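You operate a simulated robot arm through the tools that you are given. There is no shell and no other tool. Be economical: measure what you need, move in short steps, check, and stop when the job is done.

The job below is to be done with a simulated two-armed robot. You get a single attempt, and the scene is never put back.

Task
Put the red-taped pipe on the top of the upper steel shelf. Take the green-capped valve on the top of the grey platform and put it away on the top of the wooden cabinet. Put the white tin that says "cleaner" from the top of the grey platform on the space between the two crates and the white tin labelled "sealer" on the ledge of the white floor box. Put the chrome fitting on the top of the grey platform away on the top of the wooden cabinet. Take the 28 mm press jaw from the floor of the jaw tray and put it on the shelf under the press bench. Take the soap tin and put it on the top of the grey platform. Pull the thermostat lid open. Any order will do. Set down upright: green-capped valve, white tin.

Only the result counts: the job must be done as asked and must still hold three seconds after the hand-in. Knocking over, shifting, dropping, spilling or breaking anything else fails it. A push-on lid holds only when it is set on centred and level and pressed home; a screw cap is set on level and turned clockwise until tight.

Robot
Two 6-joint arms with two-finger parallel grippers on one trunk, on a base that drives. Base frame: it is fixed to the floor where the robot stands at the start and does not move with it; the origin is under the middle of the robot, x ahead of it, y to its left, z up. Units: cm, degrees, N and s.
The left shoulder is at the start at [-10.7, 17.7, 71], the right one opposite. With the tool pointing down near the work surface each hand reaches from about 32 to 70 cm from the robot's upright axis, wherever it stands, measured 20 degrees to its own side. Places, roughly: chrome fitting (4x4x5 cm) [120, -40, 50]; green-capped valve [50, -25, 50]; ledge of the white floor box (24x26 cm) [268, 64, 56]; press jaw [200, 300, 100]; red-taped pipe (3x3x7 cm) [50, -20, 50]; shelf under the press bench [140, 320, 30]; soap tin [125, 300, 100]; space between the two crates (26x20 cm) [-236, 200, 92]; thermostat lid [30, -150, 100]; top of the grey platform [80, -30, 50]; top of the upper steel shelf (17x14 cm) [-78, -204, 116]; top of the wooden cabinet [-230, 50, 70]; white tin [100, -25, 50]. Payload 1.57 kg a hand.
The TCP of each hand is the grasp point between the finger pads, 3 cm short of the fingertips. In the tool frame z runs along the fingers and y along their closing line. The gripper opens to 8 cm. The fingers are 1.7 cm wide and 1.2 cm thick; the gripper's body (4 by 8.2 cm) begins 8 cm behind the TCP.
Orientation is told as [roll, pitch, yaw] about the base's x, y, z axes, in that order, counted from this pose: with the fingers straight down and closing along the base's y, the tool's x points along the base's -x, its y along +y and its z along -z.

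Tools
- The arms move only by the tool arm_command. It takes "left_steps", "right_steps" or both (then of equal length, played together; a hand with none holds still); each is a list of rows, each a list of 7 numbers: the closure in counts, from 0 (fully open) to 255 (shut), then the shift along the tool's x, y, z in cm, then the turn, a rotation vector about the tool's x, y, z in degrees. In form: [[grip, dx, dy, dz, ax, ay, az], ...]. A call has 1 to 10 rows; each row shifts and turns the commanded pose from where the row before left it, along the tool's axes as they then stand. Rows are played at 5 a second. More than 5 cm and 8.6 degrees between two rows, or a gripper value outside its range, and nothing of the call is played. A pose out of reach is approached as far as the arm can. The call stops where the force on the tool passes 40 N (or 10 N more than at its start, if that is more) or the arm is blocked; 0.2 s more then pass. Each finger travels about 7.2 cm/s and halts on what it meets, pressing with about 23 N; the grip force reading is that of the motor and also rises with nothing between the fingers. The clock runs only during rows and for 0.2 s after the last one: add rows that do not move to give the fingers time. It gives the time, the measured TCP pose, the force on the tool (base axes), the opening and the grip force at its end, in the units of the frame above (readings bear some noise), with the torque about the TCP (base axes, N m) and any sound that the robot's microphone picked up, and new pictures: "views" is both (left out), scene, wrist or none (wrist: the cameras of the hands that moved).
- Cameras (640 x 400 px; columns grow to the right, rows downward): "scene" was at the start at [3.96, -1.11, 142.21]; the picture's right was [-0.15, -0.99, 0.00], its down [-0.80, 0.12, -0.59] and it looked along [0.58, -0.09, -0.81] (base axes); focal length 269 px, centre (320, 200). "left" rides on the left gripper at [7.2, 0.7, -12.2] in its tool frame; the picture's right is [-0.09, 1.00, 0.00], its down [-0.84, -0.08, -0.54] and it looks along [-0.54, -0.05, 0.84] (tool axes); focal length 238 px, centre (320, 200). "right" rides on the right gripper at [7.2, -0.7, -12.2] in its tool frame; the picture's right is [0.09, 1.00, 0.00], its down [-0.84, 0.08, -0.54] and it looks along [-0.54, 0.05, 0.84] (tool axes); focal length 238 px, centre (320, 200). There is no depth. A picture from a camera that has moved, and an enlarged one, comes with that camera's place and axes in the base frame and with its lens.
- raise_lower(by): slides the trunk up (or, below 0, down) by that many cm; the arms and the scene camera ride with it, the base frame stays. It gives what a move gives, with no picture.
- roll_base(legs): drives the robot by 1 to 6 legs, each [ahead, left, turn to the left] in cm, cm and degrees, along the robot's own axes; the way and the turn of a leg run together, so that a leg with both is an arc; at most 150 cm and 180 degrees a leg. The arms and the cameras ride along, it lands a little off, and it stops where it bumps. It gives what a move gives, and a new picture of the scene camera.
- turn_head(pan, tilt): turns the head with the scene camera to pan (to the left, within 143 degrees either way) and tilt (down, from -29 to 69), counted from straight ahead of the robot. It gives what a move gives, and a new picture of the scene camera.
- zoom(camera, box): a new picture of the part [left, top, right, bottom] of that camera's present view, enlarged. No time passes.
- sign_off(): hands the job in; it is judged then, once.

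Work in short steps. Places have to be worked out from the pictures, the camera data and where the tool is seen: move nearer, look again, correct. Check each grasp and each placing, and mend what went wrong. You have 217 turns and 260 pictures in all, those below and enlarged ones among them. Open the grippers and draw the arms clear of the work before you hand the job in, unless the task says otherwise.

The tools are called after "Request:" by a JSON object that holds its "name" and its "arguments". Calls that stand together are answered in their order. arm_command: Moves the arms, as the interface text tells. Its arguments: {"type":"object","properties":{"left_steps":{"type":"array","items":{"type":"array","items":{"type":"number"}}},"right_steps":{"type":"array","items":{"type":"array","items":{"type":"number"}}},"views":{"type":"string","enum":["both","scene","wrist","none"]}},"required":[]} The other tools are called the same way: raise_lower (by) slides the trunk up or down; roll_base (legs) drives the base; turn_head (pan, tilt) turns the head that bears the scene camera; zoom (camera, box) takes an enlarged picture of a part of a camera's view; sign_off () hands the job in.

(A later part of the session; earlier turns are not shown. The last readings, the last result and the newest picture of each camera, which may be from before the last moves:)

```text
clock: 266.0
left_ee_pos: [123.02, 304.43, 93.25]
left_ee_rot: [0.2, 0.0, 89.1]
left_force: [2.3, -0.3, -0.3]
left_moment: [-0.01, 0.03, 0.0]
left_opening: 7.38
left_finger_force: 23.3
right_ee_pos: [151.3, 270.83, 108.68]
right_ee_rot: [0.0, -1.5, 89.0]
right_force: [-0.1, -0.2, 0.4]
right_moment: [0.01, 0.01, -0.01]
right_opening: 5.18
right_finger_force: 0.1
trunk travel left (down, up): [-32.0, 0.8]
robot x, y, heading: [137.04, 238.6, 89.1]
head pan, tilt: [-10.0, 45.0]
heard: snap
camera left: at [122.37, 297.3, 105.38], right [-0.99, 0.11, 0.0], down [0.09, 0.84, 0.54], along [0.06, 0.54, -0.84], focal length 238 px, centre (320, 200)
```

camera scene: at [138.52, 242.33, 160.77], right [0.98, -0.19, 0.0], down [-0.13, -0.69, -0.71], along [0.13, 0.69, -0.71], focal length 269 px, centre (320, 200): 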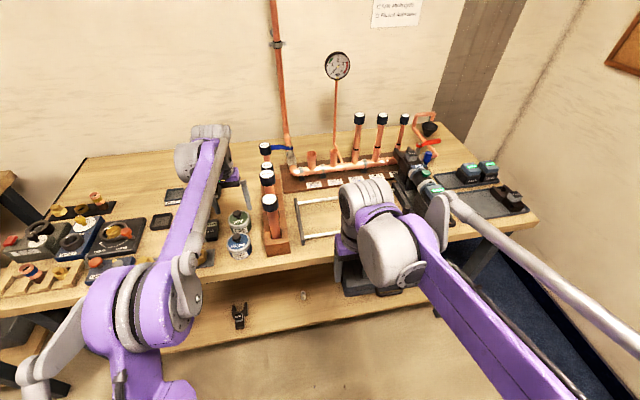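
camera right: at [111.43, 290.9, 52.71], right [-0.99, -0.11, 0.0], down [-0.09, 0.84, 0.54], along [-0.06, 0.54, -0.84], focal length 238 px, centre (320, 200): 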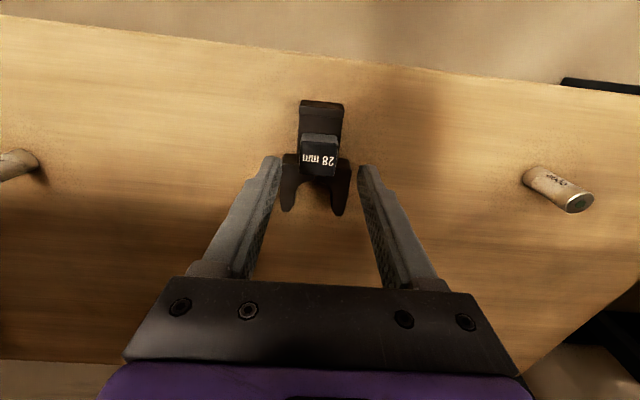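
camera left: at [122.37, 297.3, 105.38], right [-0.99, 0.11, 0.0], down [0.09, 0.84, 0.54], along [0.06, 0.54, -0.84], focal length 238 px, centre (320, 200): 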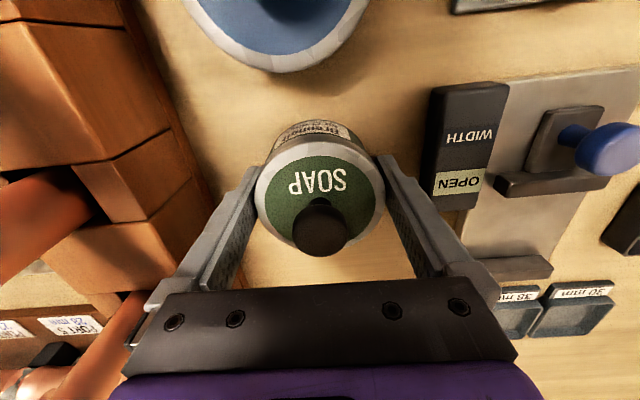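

Squeezing the lid rim itself unsnaps it. So I'll carry lid (left) and body (right) separately and refit the lid on the platform. I lift the lid.

Request:
{"name": "arm_command", "arguments": {"left_steps": [[255, 0, 0, -1, 0, 0, 0], [255, 0, 0, -2, 0, 0, 0], [255, 0, 0, -4, 0, 0, 0], [255, 0, 0, -4.5, 0, 0, 0], [255, 0, 0, -4.5, 0, 0, 0], [255, 0, 0, 0, 0, 0, 0]], "views": "wrist"}}

```text
clock: 267.4
left_ee_pos: [123.16, 304.25, 109.26]
left_ee_rot: [0.1, 0.0, 89.1]
left_force: [-0.6, 0.2, -1.1]
left_moment: [-0.01, -0.02, -0.03]
left_opening: 7.4
left_finger_force: 23.2
right_ee_pos: [151.3, 270.9, 108.53]
right_ee_rot: [0.0, -1.3, 88.9]
right_force: [0.5, -0.1, 0.0]
right_moment: [-0.03, -0.01, -0.01]
right_opening: 5.2
right_finger_force: 0.2
trunk travel left (down, up): [-32.0, 0.8]
robot x, y, heading: [137.16, 238.81, 89.1]
head pan, tilt: [-10.0, 45.0]
camera left: at [122.4, 297.31, 121.44], right [-0.99, 0.11, 0.0], down [0.09, 0.84, 0.54], along [0.06, 0.54, -0.84], focal length 238 px, centre (320, 200)
```

left: 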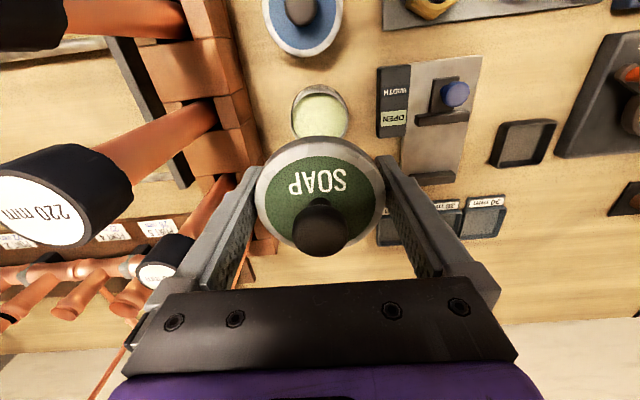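

Lid is held level (its centre ≈0.65 cm ahead of TCP, top ≈0.9 above it). Body is at ≈[123.2,304.2]. I pull the left hand back and shift the robot left for the right hand.

Request:
{"name": "arm_command", "arguments": {"left_steps": [[255, 0, 0, -3, 0, 0, 0], [255, 4.5, 0, 0, 0, 0, 0], [255, 4.5, 0, 0, 0, 0, 0], [255, 4.5, 0, 0, 0, 0, 0], [255, 4.5, 0, 0, 0, 0, 0], [255, 4.5, 0, 0, 0, 0, 0], [255, 4.5, 0, 0, 0, 0, 0], [255, 0, 0, 0, 0, 0, 0]], "right_steps": [[0, 0, 0, 0, 0, 1.35, 0], [0, 0, 0, 0, 0, 0, 0], [0, 0, 0, 0, 0, 0, 0], [0, 0, 0, 0, 0, 0, 0], [0, 0, 0, 0, 0, 0, 0], [0, 0, 0, 0, 0, 0, 0], [0, 0, 0, 0, 0, 0, 0], [0, 0, 0, 0, 0, 0, 0]], "views": "none"}}

Request:
{"name": "roll_base", "arguments": {"legs": [[0, 28, 1]]}}

Request:
{"name": "arm_command", "arguments": {"right_steps": [[0, -4.5, 0, 0, 0, 0, 0], [0, -4.5, 0, 0, 0, 0, 0], [0, -4.5, 0, 0, 0, 0, 0], [0, -4.5, 0, 0, 0, 0, 0], [0, -4.5, 0, 0, 0, 0, 0], [0, 0, 0, 0, 0, 0, 0]], "views": "wrist"}}

```text
clock: 269.2
left_ee_pos: [122.5, 277.39, 112.2]
left_ee_rot: [0.1, 0.1, 89.1]
left_force: [0.4, 0.0, 0.4]
left_moment: [-0.05, -0.02, -0.02]
left_opening: 7.39
left_finger_force: 23.4
right_ee_pos: [151.21, 271.02, 108.67]
right_ee_rot: [0.1, 0.0, 88.8]
right_force: [-0.5, 0.6, -0.1]
right_moment: [0.0, 0.03, -0.02]
right_opening: 8.0
right_finger_force: 0.1
trunk travel left (down, up): [-32.0, 0.8]
robot x, y, heading: [137.21, 238.97, 89.0]
head pan, tilt: [-10.0, 45.0]
```

```text
clock: 272.2
left_ee_pos: [94.83, 277.47, 112.09]
left_ee_rot: [0.1, 0.0, 89.5]
left_force: [-0.2, -1.7, 0.4]
left_moment: [0.01, 0.01, 0.04]
left_opening: 7.36
left_finger_force: 23.3
right_ee_pos: [123.61, 271.37, 108.52]
right_ee_rot: [0.0, 0.0, 89.3]
right_force: [-0.2, -0.4, -0.2]
right_moment: [-0.01, -0.02, -0.01]
right_opening: 8.02
right_finger_force: 0.1
trunk travel left (down, up): [-32.0, 0.8]
robot x, y, heading: [109.52, 238.83, 89.7]
head pan, tilt: [-10.0, 45.0]
camera scene: at [111.12, 242.72, 160.76], right [0.98, -0.18, 0.0], down [-0.13, -0.7, -0.71], along [0.13, 0.7, -0.71], focal length 269 px, centre (320, 200)
```

scene: 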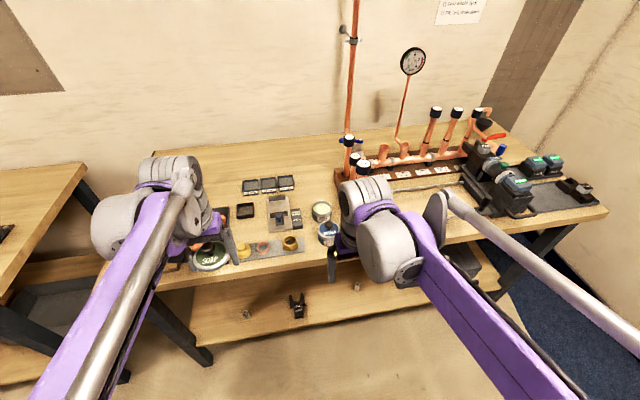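

```text
clock: 273.6
left_ee_pos: [94.72, 277.48, 112.12]
left_ee_rot: [0.0, 0.0, 89.5]
left_force: [0.4, -1.3, -0.1]
left_moment: [-0.02, -0.01, 0.01]
left_opening: 7.39
left_finger_force: 22.8
right_ee_pos: [124.3, 294.08, 108.5]
right_ee_rot: [-0.1, 0.0, 89.3]
right_force: [0.5, 0.1, -0.3]
right_moment: [0.0, 0.02, 0.0]
right_opening: 7.99
right_finger_force: 0.1
trunk travel left (down, up): [-32.0, 0.8]
robot x, y, heading: [109.26, 239.06, 89.6]
head pan, tilt: [-10.0, 45.0]
camera right: at [124.91, 286.9, 120.62], right [-1.0, -0.08, 0.0], down [-0.07, 0.84, 0.54], along [-0.04, 0.54, -0.84], focal length 238 px, centre (320, 200)
```

right: 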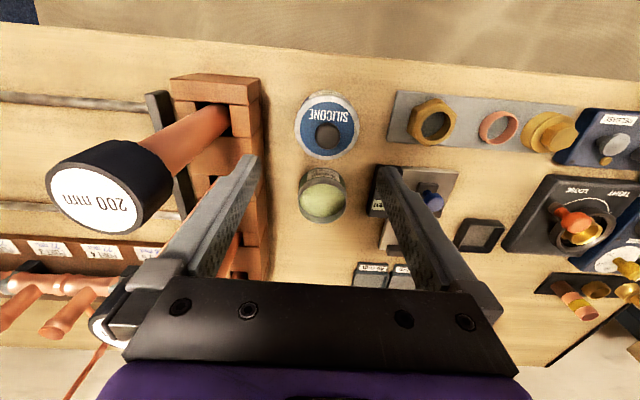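

Moving above the open body and lowering to z 99.

Request:
{"name": "arm_command", "arguments": {"right_steps": [[0, -3.3, 0.3, 0, 0, 0, 0], [0, -3.3, 0.3, 0, 0, 0, 0], [0, -3.3, 0.3, 0, 0, 0, 0], [0, 0, 0, 3, 0, 0, 0], [0, 0, 0, 3, 0, 0, 0], [0, 0, 0, 3.5, 0, 0, 0], [0, 0, 0, 0, 0, 0, 0]], "views": "both"}}

```text
clock: 275.2
left_ee_pos: [94.84, 277.53, 112.21]
left_ee_rot: [0.1, 0.0, 89.5]
left_force: [-0.3, -0.1, 0.0]
left_moment: [0.0, 0.01, 0.01]
left_opening: 7.35
left_finger_force: 23.7
right_ee_pos: [122.96, 303.69, 99.04]
right_ee_rot: [0.0, 0.0, 89.3]
right_force: [0.0, -0.4, 0.2]
right_moment: [-0.01, -0.02, -0.02]
right_opening: 8.01
right_finger_force: 0.0
trunk travel left (down, up): [-32.0, 0.8]
robot x, y, heading: [109.85, 239.48, 89.2]
head pan, tilt: [-10.0, 45.0]
camera scene: at [111.11, 242.68, 160.77], right [0.98, -0.18, 0.0], down [-0.13, -0.69, -0.71], along [0.13, 0.7, -0.71], focal length 269 px, centre (320, 200)
camera right: at [123.46, 296.59, 111.21], right [-1.0, -0.08, 0.0], down [-0.07, 0.84, 0.54], along [-0.04, 0.54, -0.84], focal length 238 px, centre (320, 200)
```

scene: 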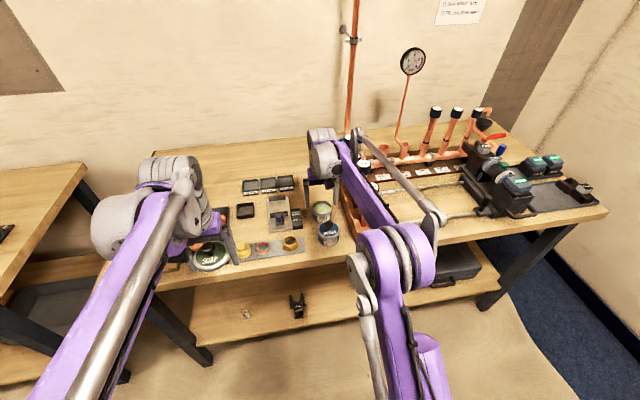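
right: 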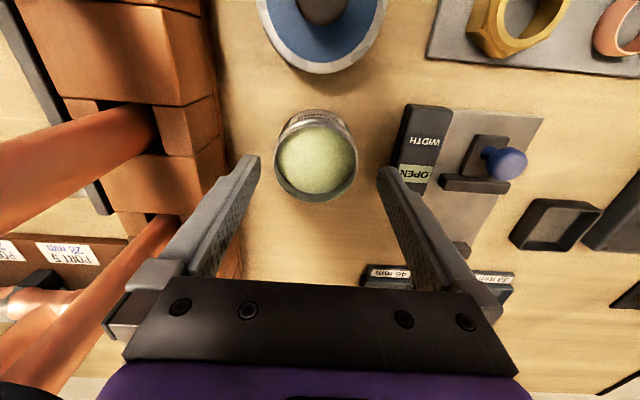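

Body centred at ≈[123.2,304.6], Ø≈6.8. I align, lower to z 93.5 and close on it.

Request:
{"name": "arm_command", "arguments": {"right_steps": [[0, -0.9, -0.2, 0, 0, 0, 0], [0, 0, 0, 3, 0, 0, 0], [0, 0, 0, 2, 0, 0, 0], [0, 0, 0, 0.6, 0, 0, 0], [0, 0, 0, 0, 0, 0, 0], [120, 0, 0, 0, 0, 0, 0], [255, 0, 0, 0, 0, 0, 0], [255, 0, 0, 0, 0, 0, 0], [255, 0, 0, -1.5, 0, 0, 0], [255, 0, 0, 0, 0, 0, 0]], "views": "wrist"}}

```text
clock: 277.4
left_ee_pos: [94.76, 277.59, 112.12]
left_ee_rot: [-0.1, 0.0, 89.5]
left_force: [-0.4, -0.5, 0.4]
left_moment: [-0.02, 0.01, -0.03]
left_opening: 7.39
left_finger_force: 22.9
right_ee_pos: [123.37, 304.75, 94.89]
right_ee_rot: [0.1, 0.1, 89.3]
right_force: [-0.5, -1.2, -3.2]
right_moment: [0.02, 0.0, 0.04]
right_opening: 6.75
right_finger_force: 23.2
trunk travel left (down, up): [-32.0, 0.8]
robot x, y, heading: [109.7, 239.08, 89.7]
head pan, tilt: [-10.0, 45.0]
camera right: at [123.92, 297.56, 107.11], right [-1.0, -0.08, 0.0], down [-0.07, 0.84, 0.54], along [-0.04, 0.54, -0.84], focal length 238 px, centre (320, 200)
```

right: 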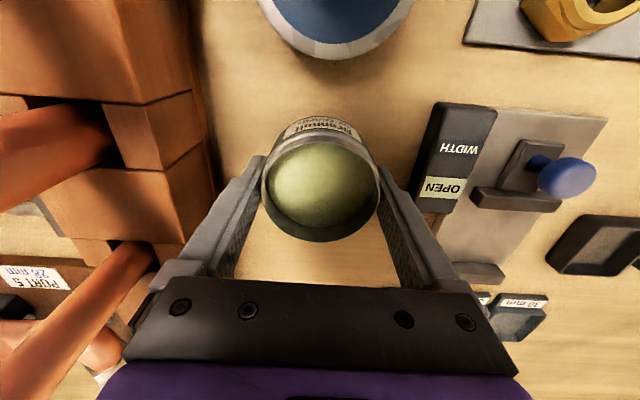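

The body is held level (3 N). I lift it, pull back, and drive out from the bench.

Request:
{"name": "arm_command", "arguments": {"right_steps": [[255, 0, 0, -4, 0, 0, 0], [255, 0, 0, -4.5, 0, 0, 0], [255, 0, 0, -4.5, 0, 0, 0], [255, 0, 0, -4, 0, 0, 0], [255, 4.5, 0, 0, 0, 0, 0], [255, 4.5, 0, 0, 0, 0, 0], [255, 4.5, 0, 0, 0, 0, 0], [255, 4.5, 0, 0, 0, 0, 0], [255, 4.5, 0, 0, 0, 0, 0], [255, 4.5, 0, 0, 0, 0, 0]], "views": "none"}}

Request:
{"name": "roll_base", "arguments": {"legs": [[-142, 0, 0]]}}

```text
clock: 279.6
left_ee_pos: [94.82, 277.37, 112.22]
left_ee_rot: [0.1, 0.0, 89.6]
left_force: [-0.3, 0.0, -0.8]
left_moment: [0.06, -0.02, 0.0]
left_opening: 7.39
left_finger_force: 22.9
right_ee_pos: [123.15, 277.47, 112.23]
right_ee_rot: [0.0, 0.0, 89.3]
right_force: [0.3, 0.0, -4.0]
right_moment: [0.0, -0.02, -0.02]
right_opening: 6.75
right_finger_force: 23.2
trunk travel left (down, up): [-32.0, 0.8]
robot x, y, heading: [109.66, 239.2, 89.4]
head pan, tilt: [-10.0, 45.0]
```

```text
clock: 286.5
left_ee_pos: [93.41, 138.9, 112.2]
left_ee_rot: [0.0, 0.0, 89.4]
left_force: [0.4, 0.7, -0.5]
left_moment: [0.02, 0.0, 0.0]
left_opening: 7.36
left_finger_force: 23.1
right_ee_pos: [121.62, 139.07, 112.34]
right_ee_rot: [-0.1, -0.1, 89.1]
right_force: [-0.6, -0.3, -4.1]
right_moment: [0.02, -0.01, -0.01]
right_opening: 6.74
right_finger_force: 23.3
trunk travel left (down, up): [-32.0, 0.8]
robot x, y, heading: [108.19, 100.7, 89.5]
head pan, tilt: [-10.0, 45.0]
camera scene: at [109.69, 104.07, 160.77], right [0.98, -0.18, 0.0], down [-0.13, -0.7, -0.71], along [0.13, 0.69, -0.71], focal length 269 px, centre (320, 200)
```

scene: 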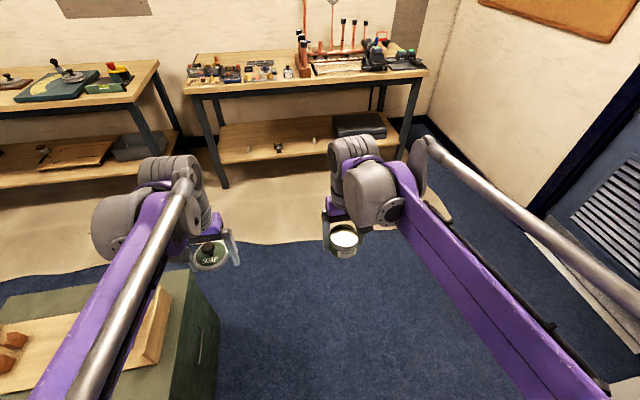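

Now strafe left at y≈96 to x≈−8.

Request:
{"name": "roll_base", "arguments": {"legs": [[-6, 58, 0], [0, 58, 0]]}}

Request:
{"name": "roll_base", "arguments": {"legs": [[-65, 0, 0], [-64, 0, 0]]}}

```text
clock: 297.4
left_ee_pos: [-24.18, 134.62, 112.32]
left_ee_rot: [0.0, 0.1, 89.5]
left_force: [0.2, -0.6, -0.1]
left_moment: [0.01, -0.01, 0.02]
left_opening: 7.36
left_finger_force: 23.3
right_ee_pos: [4.23, 134.87, 112.15]
right_ee_rot: [0.0, 0.0, 89.4]
right_force: [0.6, -0.2, -3.5]
right_moment: [0.0, 0.04, -0.03]
right_opening: 6.71
right_finger_force: 22.9
trunk travel left (down, up): [-32.0, 0.8]
robot x, y, heading: [-9.17, 95.91, 89.8]
head pan, tilt: [-10.0, 45.0]
camera scene: at [-7.75, 99.83, 160.76], right [0.98, -0.18, 0.0], down [-0.13, -0.7, -0.71], along [0.13, 0.7, -0.71], focal length 269 px, centre (320, 200)
```

scene: 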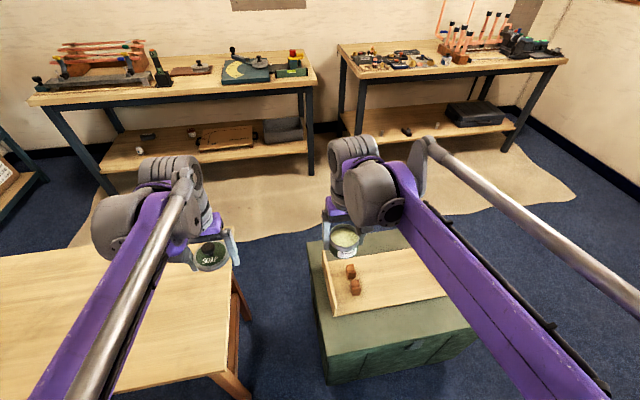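

```text
clock: 304.2
left_ee_pos: [-24.8, 4.3, 112.22]
left_ee_rot: [0.1, 0.0, 89.9]
left_force: [0.7, -0.5, 0.8]
left_moment: [0.0, 0.0, 0.0]
left_opening: 7.35
left_finger_force: 23.2
right_ee_pos: [3.3, 4.84, 112.25]
right_ee_rot: [0.0, 0.0, 89.8]
right_force: [0.2, 0.0, -3.4]
right_moment: [0.03, 0.01, 0.02]
right_opening: 6.75
right_finger_force: 22.8
trunk travel left (down, up): [-32.0, 0.8]
robot x, y, heading: [-9.76, -34.28, 89.9]
head pan, tilt: [-10.0, 45.0]
camera scene: at [-8.27, -30.36, 160.77], right [0.98, -0.17, 0.0], down [-0.12, -0.7, -0.71], along [0.12, 0.7, -0.71], focal length 269 px, centre (320, 200)
```

scene: 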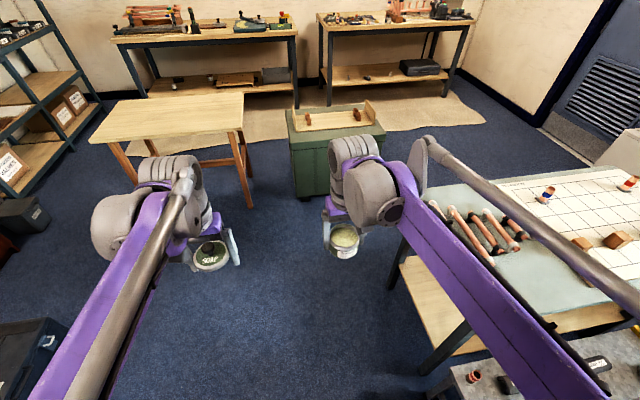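

Turn right to face the platform and approach.

Request:
{"name": "roll_base", "arguments": {"legs": [[0, 0, -90], [9, 6, 0]]}}

Request:
{"name": "raise_lower", "arguments": {"by": -17}}

Request:
{"name": "turn_head", "arguments": {"pan": 0, "tilt": 50}}

```text
clock: 309.3
left_ee_pos: [37.69, -13.36, 112.1]
left_ee_rot: [0.0, -0.1, -0.5]
left_force: [-0.8, 0.5, 0.4]
left_moment: [0.01, -0.01, 0.0]
left_opening: 7.39
left_finger_force: 23.6
right_ee_pos: [37.78, -41.78, 112.1]
right_ee_rot: [0.1, 0.0, -0.6]
right_force: [0.2, -0.8, -3.4]
right_moment: [-0.06, 0.0, 0.02]
right_opening: 6.75
right_finger_force: 23.0
trunk travel left (down, up): [-32.0, 0.8]
robot x, y, heading: [-0.39, -28.43, -0.4]
head pan, tilt: [-10.0, 45.0]
camera scene: at [2.92, -29.8, 160.74], right [-0.18, -0.98, 0.0], down [-0.69, 0.13, -0.71], along [0.7, -0.13, -0.71], focal length 269 px, centre (320, 200)
```

scene: 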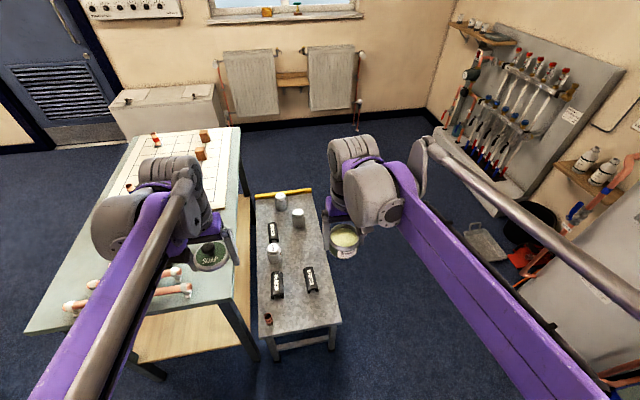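

```text
clock: 311.2
left_ee_pos: [37.77, -13.36, 95.13]
left_ee_rot: [0.1, 0.0, -0.5]
left_force: [0.4, 0.4, -0.1]
left_moment: [0.02, -0.01, -0.02]
left_opening: 7.39
left_finger_force: 23.0
right_ee_pos: [38.07, -41.72, 95.36]
right_ee_rot: [0.0, 0.0, -0.6]
right_force: [0.2, 1.4, -3.8]
right_moment: [-0.03, -0.01, -0.02]
right_opening: 6.74
right_finger_force: 23.1
trunk travel left (down, up): [-15.0, 17.8]
robot x, y, heading: [-0.6, -28.15, -0.6]
head pan, tilt: [-10.0, 45.0]
```

```text
clock: 311.9
left_ee_pos: [37.79, -13.49, 95.15]
left_ee_rot: [0.1, -0.1, -0.5]
left_force: [0.6, 0.4, -0.6]
left_moment: [0.03, -0.01, 0.0]
left_opening: 7.39
left_finger_force: 23.3
right_ee_pos: [37.98, -41.76, 95.22]
right_ee_rot: [0.1, 0.0, -0.6]
right_force: [-0.3, -0.3, -4.4]
right_moment: [-0.01, 0.0, 0.03]
right_opening: 6.74
right_finger_force: 22.9
trunk travel left (down, up): [-15.0, 17.8]
robot x, y, heading: [-0.28, -28.33, -0.5]
head pan, tilt: [0.0, 50.0]
camera scene: at [3.75, -28.36, 142.72], right [-0.01, -1.0, 0.0], down [-0.77, 0.01, -0.64], along [0.64, -0.01, -0.77], focal length 269 px, centre (320, 200)
```

scene: 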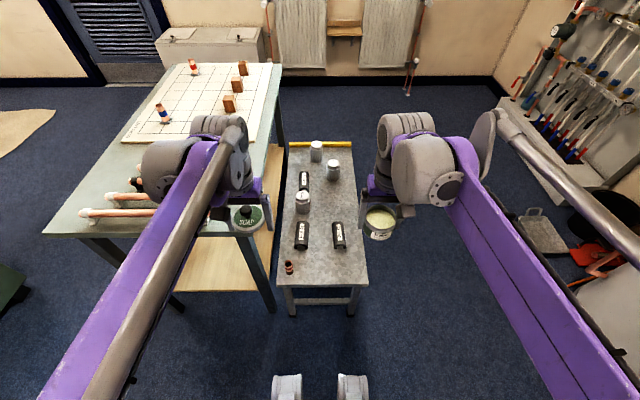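

Free spot near [49.5,-33]. I move the right hand with the body there and lower to z≈58.

Request:
{"name": "arm_command", "arguments": {"right_steps": [[255, -3, 3, 2, 0, 0, 0], [255, -3, 3, 2, 0, 0, 0], [255, -3, 2.7, 2, 0, 0, 0], [255, -2.5, 0, 4, 0, 0, 0], [255, 0, 0, 4.5, 0, 0, 0], [255, 0, 0, 4.5, 0, 0, 0], [255, 0, 0, 4.5, 0, 0, 0], [255, 0, 0, 4.5, 0, 0, 0], [255, 0, 0, 4.5, 0, 0, 0], [255, 0, 0, 4, 0, 0, 0]], "views": "wrist"}}

```text
clock: 314.1
left_ee_pos: [37.89, -13.43, 95.15]
left_ee_rot: [0.1, 0.1, -0.5]
left_force: [0.0, 0.0, -0.3]
left_moment: [0.02, 0.01, -0.01]
left_opening: 7.37
left_finger_force: 23.2
right_ee_pos: [49.26, -32.87, 58.86]
right_ee_rot: [0.1, 0.1, -0.7]
right_force: [0.6, 0.8, -2.8]
right_moment: [0.0, -0.01, -0.01]
right_opening: 6.78
right_finger_force: 22.4
trunk travel left (down, up): [-15.0, 17.8]
robot x, y, heading: [-0.55, -28.69, -0.5]
head pan, tilt: [0.0, 50.0]
camera right: at [42.05, -33.48, 70.93], right [-0.08, 1.0, 0.0], down [0.84, 0.07, 0.54], along [0.54, 0.04, -0.84], focal length 238 px, centre (320, 200)
```

right: 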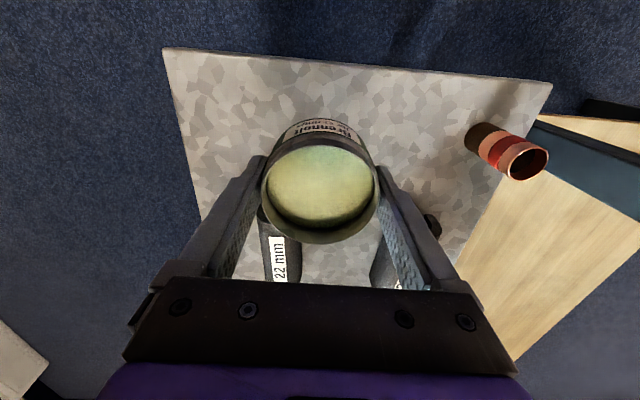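

Lowering to the platform surface.

Request:
{"name": "arm_command", "arguments": {"right_steps": [[255, 0, 0, 3, 0, 0, 0], [255, 0, 0, 2.5, 0, 0, 0], [255, 0, 0, 0.8, 0, 0, 0], [255, 0, 0, 0.4, 0, 0, 0], [255, 0, 0, 0, 0, 0, 0]], "views": "none"}}

Request:
{"name": "arm_command", "arguments": {"right_steps": [[255, 0, 0, 0.3, 0, 0, 0], [255, 0, 0, 0.2, 0, 0, 0], [255, 0, 0, 0, 0, 0, 0]], "views": "none"}}

```text
clock: 315.3
left_ee_pos: [37.69, -13.46, 95.13]
left_ee_rot: [0.1, 0.0, -0.5]
left_force: [0.5, -0.1, 0.2]
left_moment: [0.04, -0.02, -0.03]
left_opening: 7.38
left_finger_force: 22.7
right_ee_pos: [49.71, -33.17, 52.3]
right_ee_rot: [0.0, 0.0, -0.7]
right_force: [-0.2, 0.0, -3.3]
right_moment: [-0.04, 0.02, 0.0]
right_opening: 6.76
right_finger_force: 22.7
trunk travel left (down, up): [-15.0, 17.8]
robot x, y, heading: [-0.63, -28.31, -0.6]
head pan, tilt: [0.0, 50.0]
```

```text
clock: 316.1
left_ee_pos: [37.86, -13.4, 95.12]
left_ee_rot: [0.1, 0.1, -0.5]
left_force: [0.4, 0.8, -0.4]
left_moment: [0.01, 0.01, -0.01]
left_opening: 7.37
left_finger_force: 23.5
right_ee_pos: [49.77, -33.03, 51.67]
right_ee_rot: [0.0, -0.1, -0.7]
right_force: [0.8, 0.4, -3.3]
right_moment: [0.01, -0.01, 0.01]
right_opening: 6.75
right_finger_force: 23.0
trunk travel left (down, up): [-15.0, 17.8]
robot x, y, heading: [-0.59, -28.55, -0.6]
head pan, tilt: [0.0, 50.0]
```

Request:
{"name": "arm_command", "arguments": {"right_steps": [[255, 0, 0, 0.25, 0, 0, 0], [255, 0, 0, 0.2, 0, 0, 0], [255, 0, 0, 0, 0, 0, 0]], "views": "none"}}

```text
clock: 316.9
left_ee_pos: [37.62, -13.35, 95.24]
left_ee_rot: [0.1, 0.0, -0.5]
left_force: [-0.1, -0.9, -0.5]
left_moment: [0.0, -0.01, 0.02]
left_opening: 7.37
left_finger_force: 22.7
right_ee_pos: [49.6, -32.94, 51.33]
right_ee_rot: [0.0, 0.0, -0.6]
right_force: [3.4, -0.6, 25.4]
right_moment: [-0.05, 0.06, -0.06]
right_opening: 6.75
right_finger_force: 22.9
trunk travel left (down, up): [-15.0, 17.8]
robot x, y, heading: [-0.86, -28.22, -0.3]
head pan, tilt: [0.0, 50.0]
```

Contact. Release, rise straight and view.

Request:
{"name": "arm_command", "arguments": {"right_steps": [[255, 0, 0, -0.15, 0, 0, 0], [60, 0, 0, 0, 0, 0, 0], [0, 0, 0, 0, 0, 0, 0], [0, 0, 0, -3, 0, 0, 0], [0, 0, 0, -4.5, 0, 0, 0], [0, 0, 0, -4.5, 0, 0, 0], [0, 0, 0, 0, 0, 0, 0]], "views": "wrist"}}

Request:
{"name": "arm_command", "arguments": {"right_steps": [[0, 0, 0, -4.5, 0, 0, 0], [0, 0, 0, -4.5, 0, 0, 0], [0, 3, -3, -2, 0, 0, 0], [0, 3, -3, -2, 0, 0, 0], [0, 3, -3, -2, 0, 0, 0], [0, 3, -3, -2, 0, 0, 0], [0, 0, -4.5, 0, 0, 0, 0], [0, 0, -4.5, 0, 0, 0, 0], [0, 0, 0, 0, 0, 0, 0]], "views": "none"}}

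```text
clock: 318.5
left_ee_pos: [37.77, -13.3, 95.05]
left_ee_rot: [0.1, 0.0, -0.4]
left_force: [0.3, -0.5, 0.8]
left_moment: [-0.01, 0.02, -0.01]
left_opening: 7.36
left_finger_force: 22.7
right_ee_pos: [49.49, -33.0, 63.34]
right_ee_rot: [0.0, 0.0, -0.6]
right_force: [0.5, -0.3, 0.3]
right_moment: [-0.01, 0.0, 0.02]
right_opening: 8.0
right_finger_force: 0.0
trunk travel left (down, up): [-15.0, 17.8]
robot x, y, heading: [-0.98, -28.5, -0.7]
head pan, tilt: [0.0, 50.0]
camera right: at [42.23, -33.49, 75.35], right [-0.08, 1.0, 0.0], down [0.84, 0.07, 0.54], along [0.54, 0.04, -0.84], focal length 238 px, centre (320, 200)
```

right: 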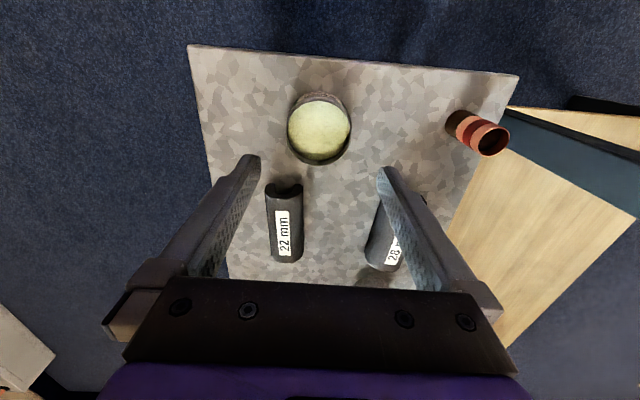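

```text
clock: 320.5
left_ee_pos: [37.8, -13.41, 95.05]
left_ee_rot: [0.2, 0.0, -0.4]
left_force: [-0.2, 0.1, -0.5]
left_moment: [0.02, 0.02, -0.01]
left_opening: 7.39
left_finger_force: 23.1
right_ee_pos: [37.27, -54.08, 80.17]
right_ee_rot: [-0.1, 0.0, -0.6]
right_force: [-0.8, 0.4, 0.5]
right_moment: [-0.02, 0.01, 0.04]
right_opening: 7.99
right_finger_force: 0.0
trunk travel left (down, up): [-15.0, 17.8]
robot x, y, heading: [-1.03, -28.41, -0.6]
head pan, tilt: [0.0, 50.0]
```

Body stands at ≈[49.2,-33.0]. I bring the left hand with the lid above it (z≈64) and compare both in its camera.

Request:
{"name": "arm_command", "arguments": {"left_steps": [[255, -2, -4, 1, 0, 0, 0], [255, -2, -4, 1, 0, 0, 0], [255, -2, -4, 1, 0, 0, 0], [255, -2, -4, 1, 0, 0, 0], [255, -2.7, -3.5, 1, 0, 0, 0], [255, 0, 0, 4.5, 0, 0, 0], [255, 0, 0, 4.5, 0, 0, 0], [255, 0, 0, 4.5, 0, 0, 0], [255, 0, 0, 4.5, 0, 0, 0], [255, 0, 0, 4.5, 0, 0, 0]], "views": "none"}}

Request:
{"name": "arm_command", "arguments": {"left_steps": [[255, 0, 0, 3, 0, 0, 0], [255, 0, 0, 0, 0, 0, 0]], "views": "wrist"}}

Request:
{"name": "zoom", "arguments": {"camera": "left", "box": [240, 60, 400, 260]}}

```text
clock: 322.7
left_ee_pos: [48.84, -33.04, 67.6]
left_ee_rot: [0.2, 0.1, -0.4]
left_force: [-0.2, 0.4, -1.0]
left_moment: [-0.02, 0.02, 0.05]
left_opening: 7.37
left_finger_force: 23.3
right_ee_pos: [37.15, -54.03, 80.11]
right_ee_rot: [0.0, 0.0, -0.6]
right_force: [0.8, 0.0, -0.5]
right_moment: [-0.04, 0.03, -0.02]
right_opening: 8.02
right_finger_force: 0.0
trunk travel left (down, up): [-15.0, 17.8]
robot x, y, heading: [-0.93, -28.31, -0.5]
head pan, tilt: [0.0, 50.0]
```

```text
clock: 323.3
left_ee_pos: [48.69, -33.13, 64.37]
left_ee_rot: [0.1, -0.1, -0.4]
left_force: [0.0, 0.6, 0.3]
left_moment: [-0.03, 0.0, 0.01]
left_opening: 7.38
left_finger_force: 23.5
right_ee_pos: [37.16, -54.03, 80.14]
right_ee_rot: [0.0, -0.1, -0.6]
right_force: [-0.7, -0.2, -0.1]
right_moment: [0.0, -0.01, -0.02]
right_opening: 7.99
right_finger_force: 0.0
trunk travel left (down, up): [-15.0, 17.8]
robot x, y, heading: [-0.85, -28.41, -0.8]
head pan, tilt: [0.0, 50.0]
camera left: at [41.55, -32.42, 76.41], right [0.1, 0.99, 0.0], down [0.84, -0.08, 0.54], along [0.54, -0.05, -0.84], focal length 238 px, centre (320, 200)
```

left: 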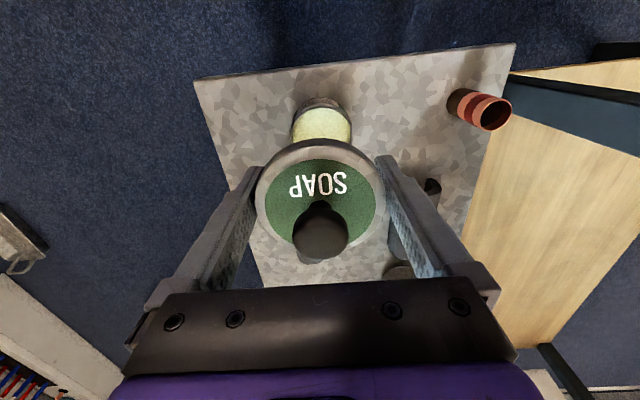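

```text
2.00 times, centred on (320, 160) of left
camera zoom: at [41.55, -32.42, 76.41], right [0.1, 0.99, 0.0], down [0.84, -0.08, 0.54], along [0.54, -0.05, -0.84], focal length 477 px, centre (320, 280)
```

zoom: 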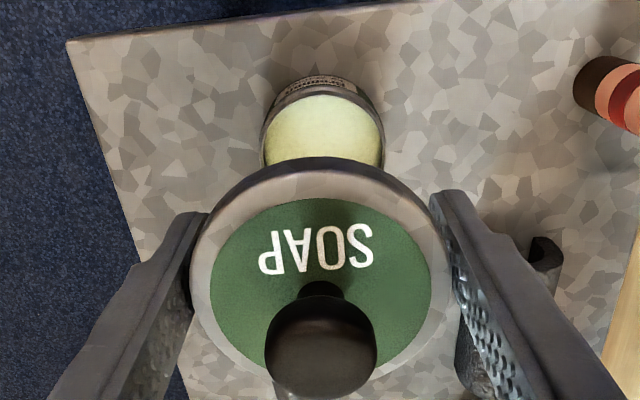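

Lid centre ≈[49.2,-33.1], body ≈[49.4,-33.0]. I shift 0.2/0.1 and lower near contact.

Request:
{"name": "arm_command", "arguments": {"left_steps": [[255, -0.2, 0.1, 3, 0, 0, 0], [255, 0, 0, 4, 0, 0, 0], [255, 0, 0, 3.5, 0, 0, 0], [255, 0, 0, 1.2, 0, 0, 0], [255, 0, 0, 0, 0, 0, 0]], "views": "none"}}

Request:
{"name": "arm_command", "arguments": {"left_steps": [[255, 0, 0, 0.3, 0, 0, 0], [255, 0, 0, 0, 0, 0, 0]], "views": "none"}}

Request:
{"name": "arm_command", "arguments": {"left_steps": [[255, 0, 0, 0.3, 0, 0, 0], [255, 0, 0, 0, 0, 0, 0]], "views": "none"}}

```text
clock: 324.5
left_ee_pos: [48.61, -32.86, 52.8]
left_ee_rot: [0.1, 0.0, -0.5]
left_force: [0.2, -0.6, -0.9]
left_moment: [-0.03, -0.01, 0.02]
left_opening: 7.38
left_finger_force: 23.1
right_ee_pos: [37.22, -54.0, 80.11]
right_ee_rot: [0.0, 0.1, -0.7]
right_force: [-0.6, -0.6, 0.6]
right_moment: [0.0, -0.02, -0.02]
right_opening: 8.01
right_finger_force: 0.0
trunk travel left (down, up): [-15.0, 17.8]
robot x, y, heading: [-1.03, -28.24, -0.4]
head pan, tilt: [0.0, 50.0]
```

```text
clock: 325.1
left_ee_pos: [48.62, -32.93, 52.61]
left_ee_rot: [0.1, -0.1, -0.5]
left_force: [0.5, -0.6, -1.0]
left_moment: [0.03, 0.02, -0.01]
left_opening: 7.36
left_finger_force: 23.2
right_ee_pos: [37.18, -54.04, 80.09]
right_ee_rot: [0.0, 0.0, -0.6]
right_force: [0.2, 0.8, 0.7]
right_moment: [-0.01, -0.01, 0.0]
right_opening: 8.0
right_finger_force: 0.1
trunk travel left (down, up): [-15.0, 17.8]
robot x, y, heading: [-0.67, -28.28, -0.2]
head pan, tilt: [0.0, 50.0]
```

```text
clock: 325.7
left_ee_pos: [48.69, -32.73, 52.12]
left_ee_rot: [0.1, 0.0, -0.5]
left_force: [-0.1, 0.4, -0.7]
left_moment: [0.02, 0.0, -0.02]
left_opening: 7.36
left_finger_force: 23.5
right_ee_pos: [37.3, -53.97, 80.07]
right_ee_rot: [0.0, 0.0, -0.6]
right_force: [0.6, 0.2, -0.3]
right_moment: [0.04, 0.02, -0.01]
right_opening: 8.0
right_finger_force: 0.0
trunk travel left (down, up): [-15.0, 17.8]
robot x, y, heading: [-0.47, -28.62, -0.2]
head pan, tilt: [0.0, 50.0]
```

No contact yet at 52.1; continuing by 0.25 steps.

Request:
{"name": "arm_command", "arguments": {"left_steps": [[255, 0, 0, 0.25, 0, 0, 0], [255, 0, 0, 0, 0, 0, 0]], "views": "none"}}

Request:
{"name": "arm_command", "arguments": {"left_steps": [[255, 0, 0, 0.25, 0, 0, 0], [255, 0, 0, 0, 0, 0, 0]], "views": "none"}}

Request:
{"name": "zoom", "arguments": {"camera": "left", "box": [240, 60, 400, 260]}}

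```text
clock: 326.3
left_ee_pos: [48.64, -32.69, 52.09]
left_ee_rot: [0.1, 0.0, -0.5]
left_force: [-0.6, -0.9, 2.7]
left_moment: [-0.08, -0.09, 0.0]
left_opening: 7.37
left_finger_force: 23.1
right_ee_pos: [37.18, -54.0, 80.11]
right_ee_rot: [-0.1, 0.0, -0.6]
right_force: [1.1, -1.1, 0.5]
right_moment: [-0.02, 0.02, 0.03]
right_opening: 8.01
right_finger_force: 0.1
trunk travel left (down, up): [-15.0, 17.8]
robot x, y, heading: [-0.58, -28.24, -0.8]
head pan, tilt: [0.0, 50.0]
```

```text
clock: 326.9
left_ee_pos: [48.65, -32.78, 51.93]
left_ee_rot: [0.1, -0.2, -0.4]
left_force: [3.8, -0.8, 22.8]
left_moment: [-0.23, -0.41, -0.01]
left_opening: 7.36
left_finger_force: 23.6
right_ee_pos: [37.18, -53.96, 80.18]
right_ee_rot: [0.0, -0.2, -0.6]
right_force: [-0.1, -0.7, 0.0]
right_moment: [0.0, 0.01, -0.03]
right_opening: 8.01
right_finger_force: 0.1
trunk travel left (down, up): [-15.0, 17.8]
robot x, y, heading: [-0.63, -28.12, -0.8]
head pan, tilt: [0.0, 50.0]
```

```text
2.00 times, centred on (320, 160) of left
camera zoom: at [41.4, -32.07, 63.97], right [0.1, 0.99, 0.0], down [0.84, -0.08, 0.54], along [0.54, -0.05, -0.84], focal length 477 px, centre (320, 280)
```

zoom: 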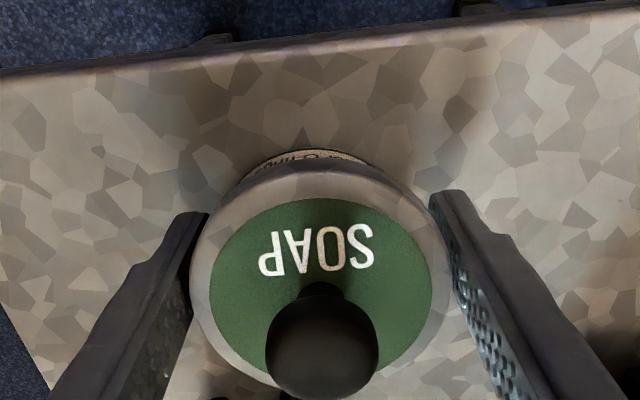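

Contact at z≈52 toward the far side. I raise, shift 0.25 cm back and 0.1 in +y, and try again.

Request:
{"name": "arm_command", "arguments": {"left_steps": [[255, 0, 0, -0.6, 0, 0, 0], [255, 0.25, 0.1, 0, 0, 0, 0], [255, 0, 0, 0.6, 0, 0, 0], [255, 0, 0, 0, 0, 0, 0]], "views": "none"}}

```text
clock: 327.9
left_ee_pos: [48.26, -32.65, 51.91]
left_ee_rot: [0.0, 0.0, -0.5]
left_force: [2.5, -2.5, 16.9]
left_moment: [-0.17, -0.33, 0.02]
left_opening: 7.36
left_finger_force: 22.7
right_ee_pos: [37.09, -54.1, 80.19]
right_ee_rot: [0.0, 0.0, -0.7]
right_force: [-0.1, -0.5, -0.8]
right_moment: [-0.03, 0.03, 0.0]
right_opening: 7.98
right_finger_force: 0.0
trunk travel left (down, up): [-15.0, 17.8]
robot x, y, heading: [-0.75, -27.99, -0.4]
head pan, tilt: [0.0, 50.0]
```

Press a little more to see whether it levels and slides on.

Request:
{"name": "arm_command", "arguments": {"left_steps": [[255, 0, 0, 0.15, 0, 0, 0], [255, 0, 0, 0.15, 0, 0, 0], [255, 0, 0, 0, 0, 0, 0]], "views": "none"}}

Request:
{"name": "zoom", "arguments": {"camera": "scene", "box": [280, 180, 380, 290]}}

```text
clock: 328.7
left_ee_pos: [48.22, -32.73, 51.55]
left_ee_rot: [0.2, 0.0, -0.4]
left_force: [-1.2, 0.0, 21.4]
left_moment: [-0.15, -0.42, 0.01]
left_opening: 7.38
left_finger_force: 23.3
right_ee_pos: [37.09, -53.95, 80.14]
right_ee_rot: [0.0, -0.1, -0.7]
right_force: [0.3, 0.0, -0.6]
right_moment: [0.01, 0.0, -0.01]
right_opening: 7.98
right_finger_force: 0.1
trunk travel left (down, up): [-15.0, 17.8]
robot x, y, heading: [-0.9, -28.19, -0.4]
head pan, tilt: [0.0, 50.0]
```

```text
3.64 times, centred on (330, 235) of scene
camera zoom: at [3.54, -28.33, 142.72], right [-0.01, -1.0, 0.0], down [-0.77, 0.01, -0.64], along [0.64, -0.01, -0.77], focal length 979 px, centre (284, 73)
```

zoom: 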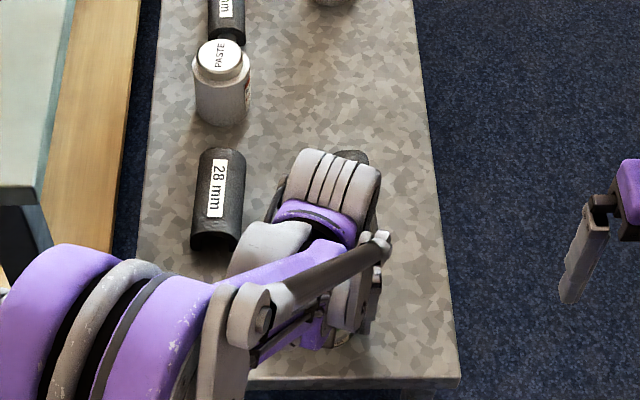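

It is going down (z 51.55 at 21 N). Continue.

Request:
{"name": "arm_command", "arguments": {"left_steps": [[255, 0, 0, 0.15, 0, 0, 0], [255, 0, 0, 0.15, 0, 0, 0], [255, 0, 0, 0, 0, 0, 0]], "views": "wrist"}}

```text
clock: 329.5
left_ee_pos: [48.15, -32.69, 51.26]
left_ee_rot: [0.0, -0.1, -0.4]
left_force: [0.1, 4.2, 22.7]
left_moment: [-0.07, -0.48, 0.04]
left_opening: 7.37
left_finger_force: 23.0
right_ee_pos: [37.08, -53.95, 80.18]
right_ee_rot: [0.0, -0.1, -0.6]
right_force: [-0.3, -0.1, 0.0]
right_moment: [0.03, -0.02, -0.02]
right_opening: 8.0
right_finger_force: 0.1
trunk travel left (down, up): [-15.0, 17.8]
robot x, y, heading: [-0.81, -28.15, -0.6]
head pan, tilt: [0.0, 50.0]
camera left: at [41.03, -31.97, 63.33], right [0.1, 0.99, 0.0], down [0.84, -0.08, 0.54], along [0.54, -0.05, -0.84], focal length 238 px, centre (320, 200)
```

left: 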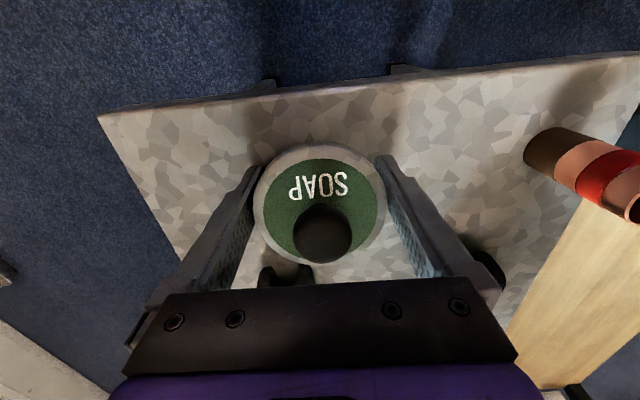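

The lid tips far-side-low, meaning it sits too far forward. I raise 0.9, counter-rotate 7°, shift back 0.35 cm and lower again.

Request:
{"name": "arm_command", "arguments": {"left_steps": [[255, 0, 0, -0.9, 0, 0, 0], [255, 0, 0, -0.4, 0, 0, 0], [255, 0.35, 0, 0, 0, 0, 0], [255, 0, 0, 0, 0, -7, 0], [255, 0, 0, 0, 0, 0, 0]], "views": "wrist"}}

```text
clock: 330.7
left_ee_pos: [47.77, -32.61, 52.64]
left_ee_rot: [0.1, -6.9, -0.5]
left_force: [0.0, -0.9, -0.3]
left_moment: [-0.01, 0.01, 0.02]
left_opening: 7.39
left_finger_force: 22.8
right_ee_pos: [37.2, -53.98, 80.08]
right_ee_rot: [0.0, 0.0, -0.6]
right_force: [0.4, -0.1, 0.2]
right_moment: [0.01, 0.0, 0.01]
right_opening: 7.98
right_finger_force: 0.1
trunk travel left (down, up): [-15.0, 17.8]
robot x, y, heading: [-0.85, -28.37, -0.3]
head pan, tilt: [0.0, 50.0]
camera left: at [39.34, -31.94, 63.72], right [0.1, 0.99, 0.01], down [0.76, -0.08, 0.64], along [0.64, -0.05, -0.77], focal length 238 px, centre (320, 200)
```

left: 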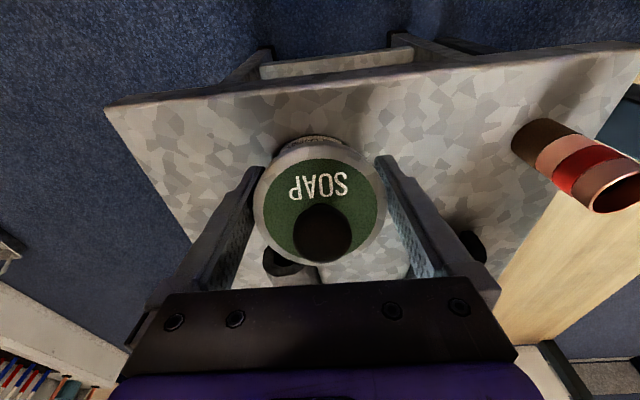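

I raise 9 cm again to re-measure lid and body from one picture.

Request:
{"name": "arm_command", "arguments": {"left_steps": [[255, 0, 0, -4.5, 0, 0, 0], [255, 0, 0, -4.5, 0, 0, 0], [255, 0, 0, 0, 0, 0, 0]], "views": "none"}}

Request:
{"name": "zoom", "arguments": {"camera": "left", "box": [240, 60, 400, 260]}}

```text
clock: 331.5
left_ee_pos: [47.14, -32.74, 61.56]
left_ee_rot: [0.1, -7.1, -0.5]
left_force: [-0.9, 0.1, 0.3]
left_moment: [-0.03, -0.02, 0.01]
left_opening: 7.39
left_finger_force: 22.7
right_ee_pos: [37.25, -53.97, 80.19]
right_ee_rot: [0.0, 0.0, -0.6]
right_force: [0.4, 0.2, -0.2]
right_moment: [0.02, -0.01, -0.02]
right_opening: 7.99
right_finger_force: 0.0
trunk travel left (down, up): [-15.0, 17.8]
robot x, y, heading: [-0.21, -28.55, -0.5]
head pan, tilt: [0.0, 50.0]
```

```text
2.00 times, centred on (320, 160) of left
camera zoom: at [38.63, -32.01, 72.8], right [0.1, 0.99, 0.01], down [0.76, -0.08, 0.64], along [0.64, -0.05, -0.77], focal length 477 px, centre (320, 280)
```

zoom: 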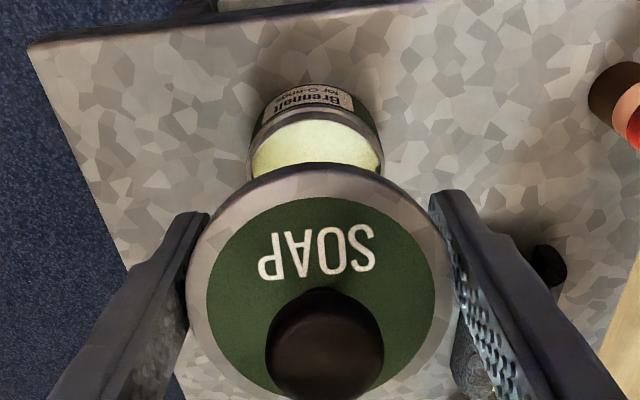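

Recomputed: the lid is level at zero pitch, and its offset suggests the contact side is the direction to move (cap-type lid). I level the tool, go to TCP ≈[48.9,-32.95], and lower again.

Request:
{"name": "arm_command", "arguments": {"left_steps": [[255, 0, 0, 0, 0, 7, 0], [255, -1.75, -0.2, 0, 0, 0, 0], [255, 0, 0, 4.5, 0, 0, 0], [255, 0, 0, 4.3, 0, 0, 0], [255, 0, 0, 0, 0, 0, 0], [255, 0, 0, 0, 0, 0, 0]], "views": "none"}}

Request:
{"name": "arm_command", "arguments": {"left_steps": [[255, 0, 0, 0.3, 0, 0, 0], [255, 0, 0, 0.2, 0, 0, 0], [255, 0, 0, 0, 0, 0, 0]], "views": "none"}}

Request:
{"name": "arm_command", "arguments": {"left_steps": [[255, 0, 0, 0.3, 0, 0, 0], [255, 0, 0, 0, 0, 0, 0]], "views": "none"}}

```text
clock: 332.9
left_ee_pos: [48.72, -33.1, 52.64]
left_ee_rot: [0.1, -0.1, -0.5]
left_force: [-0.2, 0.2, -0.8]
left_moment: [0.02, 0.02, 0.01]
left_opening: 7.38
left_finger_force: 22.9
right_ee_pos: [37.21, -54.02, 80.12]
right_ee_rot: [0.0, 0.0, -0.7]
right_force: [-0.8, 0.2, 0.1]
right_moment: [0.01, 0.01, 0.0]
right_opening: 8.0
right_finger_force: 0.0
trunk travel left (down, up): [-15.0, 17.8]
robot x, y, heading: [-1.11, -28.17, -0.7]
head pan, tilt: [0.0, 50.0]
```

```text
clock: 333.7
left_ee_pos: [48.61, -32.9, 52.29]
left_ee_rot: [0.1, 0.0, -0.4]
left_force: [0.8, -0.1, -0.4]
left_moment: [-0.05, 0.0, 0.01]
left_opening: 7.37
left_finger_force: 22.7
right_ee_pos: [37.27, -53.95, 80.2]
right_ee_rot: [0.0, -0.1, -0.5]
right_force: [0.4, 0.2, -0.3]
right_moment: [0.05, 0.0, -0.01]
right_opening: 7.99
right_finger_force: 0.2
trunk travel left (down, up): [-15.0, 17.8]
robot x, y, heading: [-0.87, -28.17, -0.5]
head pan, tilt: [0.0, 50.0]
```

```text
clock: 334.3
left_ee_pos: [48.72, -32.94, 51.94]
left_ee_rot: [0.1, 0.0, -0.5]
left_force: [0.1, 0.7, 0.3]
left_moment: [-0.02, -0.01, -0.01]
left_opening: 7.37
left_finger_force: 23.4
right_ee_pos: [37.17, -54.13, 80.08]
right_ee_rot: [0.0, 0.0, -0.6]
right_force: [0.4, -0.3, 0.5]
right_moment: [0.0, -0.03, -0.01]
right_opening: 8.01
right_finger_force: 0.0
trunk travel left (down, up): [-15.0, 17.8]
robot x, y, heading: [-0.84, -28.05, -0.3]
head pan, tilt: [0.0, 50.0]
```

Lower than before without contact; continue.

Request:
{"name": "arm_command", "arguments": {"left_steps": [[255, 0, 0, 0.25, 0, 0, 0], [255, 0, 0, 0, 0, 0, 0]], "views": "none"}}

Request:
{"name": "arm_command", "arguments": {"left_steps": [[255, 0, 0, 0.25, 0, 0, 0], [255, 0, 0, 0, 0, 0, 0]], "views": "none"}}

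```text
clock: 334.9
left_ee_pos: [48.57, -32.85, 51.63]
left_ee_rot: [0.1, 0.0, -0.5]
left_force: [-0.4, -0.8, 0.5]
left_moment: [0.0, 0.02, -0.01]
left_opening: 7.37
left_finger_force: 22.4
right_ee_pos: [37.14, -53.91, 80.15]
right_ee_rot: [0.0, 0.0, -0.5]
right_force: [1.2, 0.6, 0.5]
right_moment: [0.0, -0.01, 0.02]
right_opening: 8.0
right_finger_force: 0.0
trunk travel left (down, up): [-15.0, 17.8]
robot x, y, heading: [-0.8, -27.92, -0.4]
head pan, tilt: [0.0, 50.0]
```

```text
clock: 335.5
left_ee_pos: [48.68, -32.96, 51.57]
left_ee_rot: [0.2, 0.0, -0.6]
left_force: [0.3, 0.0, -0.3]
left_moment: [0.01, -0.03, 0.01]
left_opening: 7.37
left_finger_force: 23.2
right_ee_pos: [37.1, -54.06, 80.18]
right_ee_rot: [0.0, 0.0, -0.6]
right_force: [0.2, -0.1, -0.2]
right_moment: [0.02, -0.01, 0.01]
right_opening: 8.01
right_finger_force: 0.0
trunk travel left (down, up): [-15.0, 17.8]
robot x, y, heading: [-0.69, -28.46, -0.6]
head pan, tilt: [0.0, 50.0]
```

The skirt slides over freely. A little more, then release and press.

Request:
{"name": "arm_command", "arguments": {"left_steps": [[255, 0, 0, 0.2, 0, 0, 0], [255, 0, 0, 0, 0, 0, 0]], "views": "none"}}

Request:
{"name": "arm_command", "arguments": {"left_steps": [[255, 0, 0, 0.2, 0, 0, 0], [255, 0, 0, 0, 0, 0, 0]], "views": "none"}}

```text
clock: 336.1
left_ee_pos: [48.59, -32.85, 51.17]
left_ee_rot: [0.1, 0.1, -0.4]
left_force: [-0.7, -0.2, -0.7]
left_moment: [-0.02, -0.02, 0.0]
left_opening: 7.38
left_finger_force: 24.1
right_ee_pos: [37.18, -54.03, 80.14]
right_ee_rot: [0.0, 0.0, -0.6]
right_force: [-0.5, 0.4, 1.2]
right_moment: [-0.03, -0.01, 0.01]
right_opening: 8.01
right_finger_force: 0.0
trunk travel left (down, up): [-15.0, 17.8]
robot x, y, heading: [-0.96, -28.39, -0.3]
head pan, tilt: [0.0, 50.0]
```

```text
clock: 336.7
left_ee_pos: [48.48, -32.96, 51.06]
left_ee_rot: [0.1, -0.1, -0.4]
left_force: [6.0, 1.5, 17.3]
left_moment: [0.35, -0.41, -0.04]
left_opening: 7.38
left_finger_force: 22.9
right_ee_pos: [37.25, -53.94, 80.12]
right_ee_rot: [0.0, -0.1, -0.6]
right_force: [0.3, 0.1, 1.1]
right_moment: [0.0, 0.0, 0.01]
right_opening: 8.01
right_finger_force: 0.1
trunk travel left (down, up): [-15.0, 17.8]
robot x, y, heading: [-0.46, -28.43, -0.4]
head pan, tilt: [0.0, 50.0]
```

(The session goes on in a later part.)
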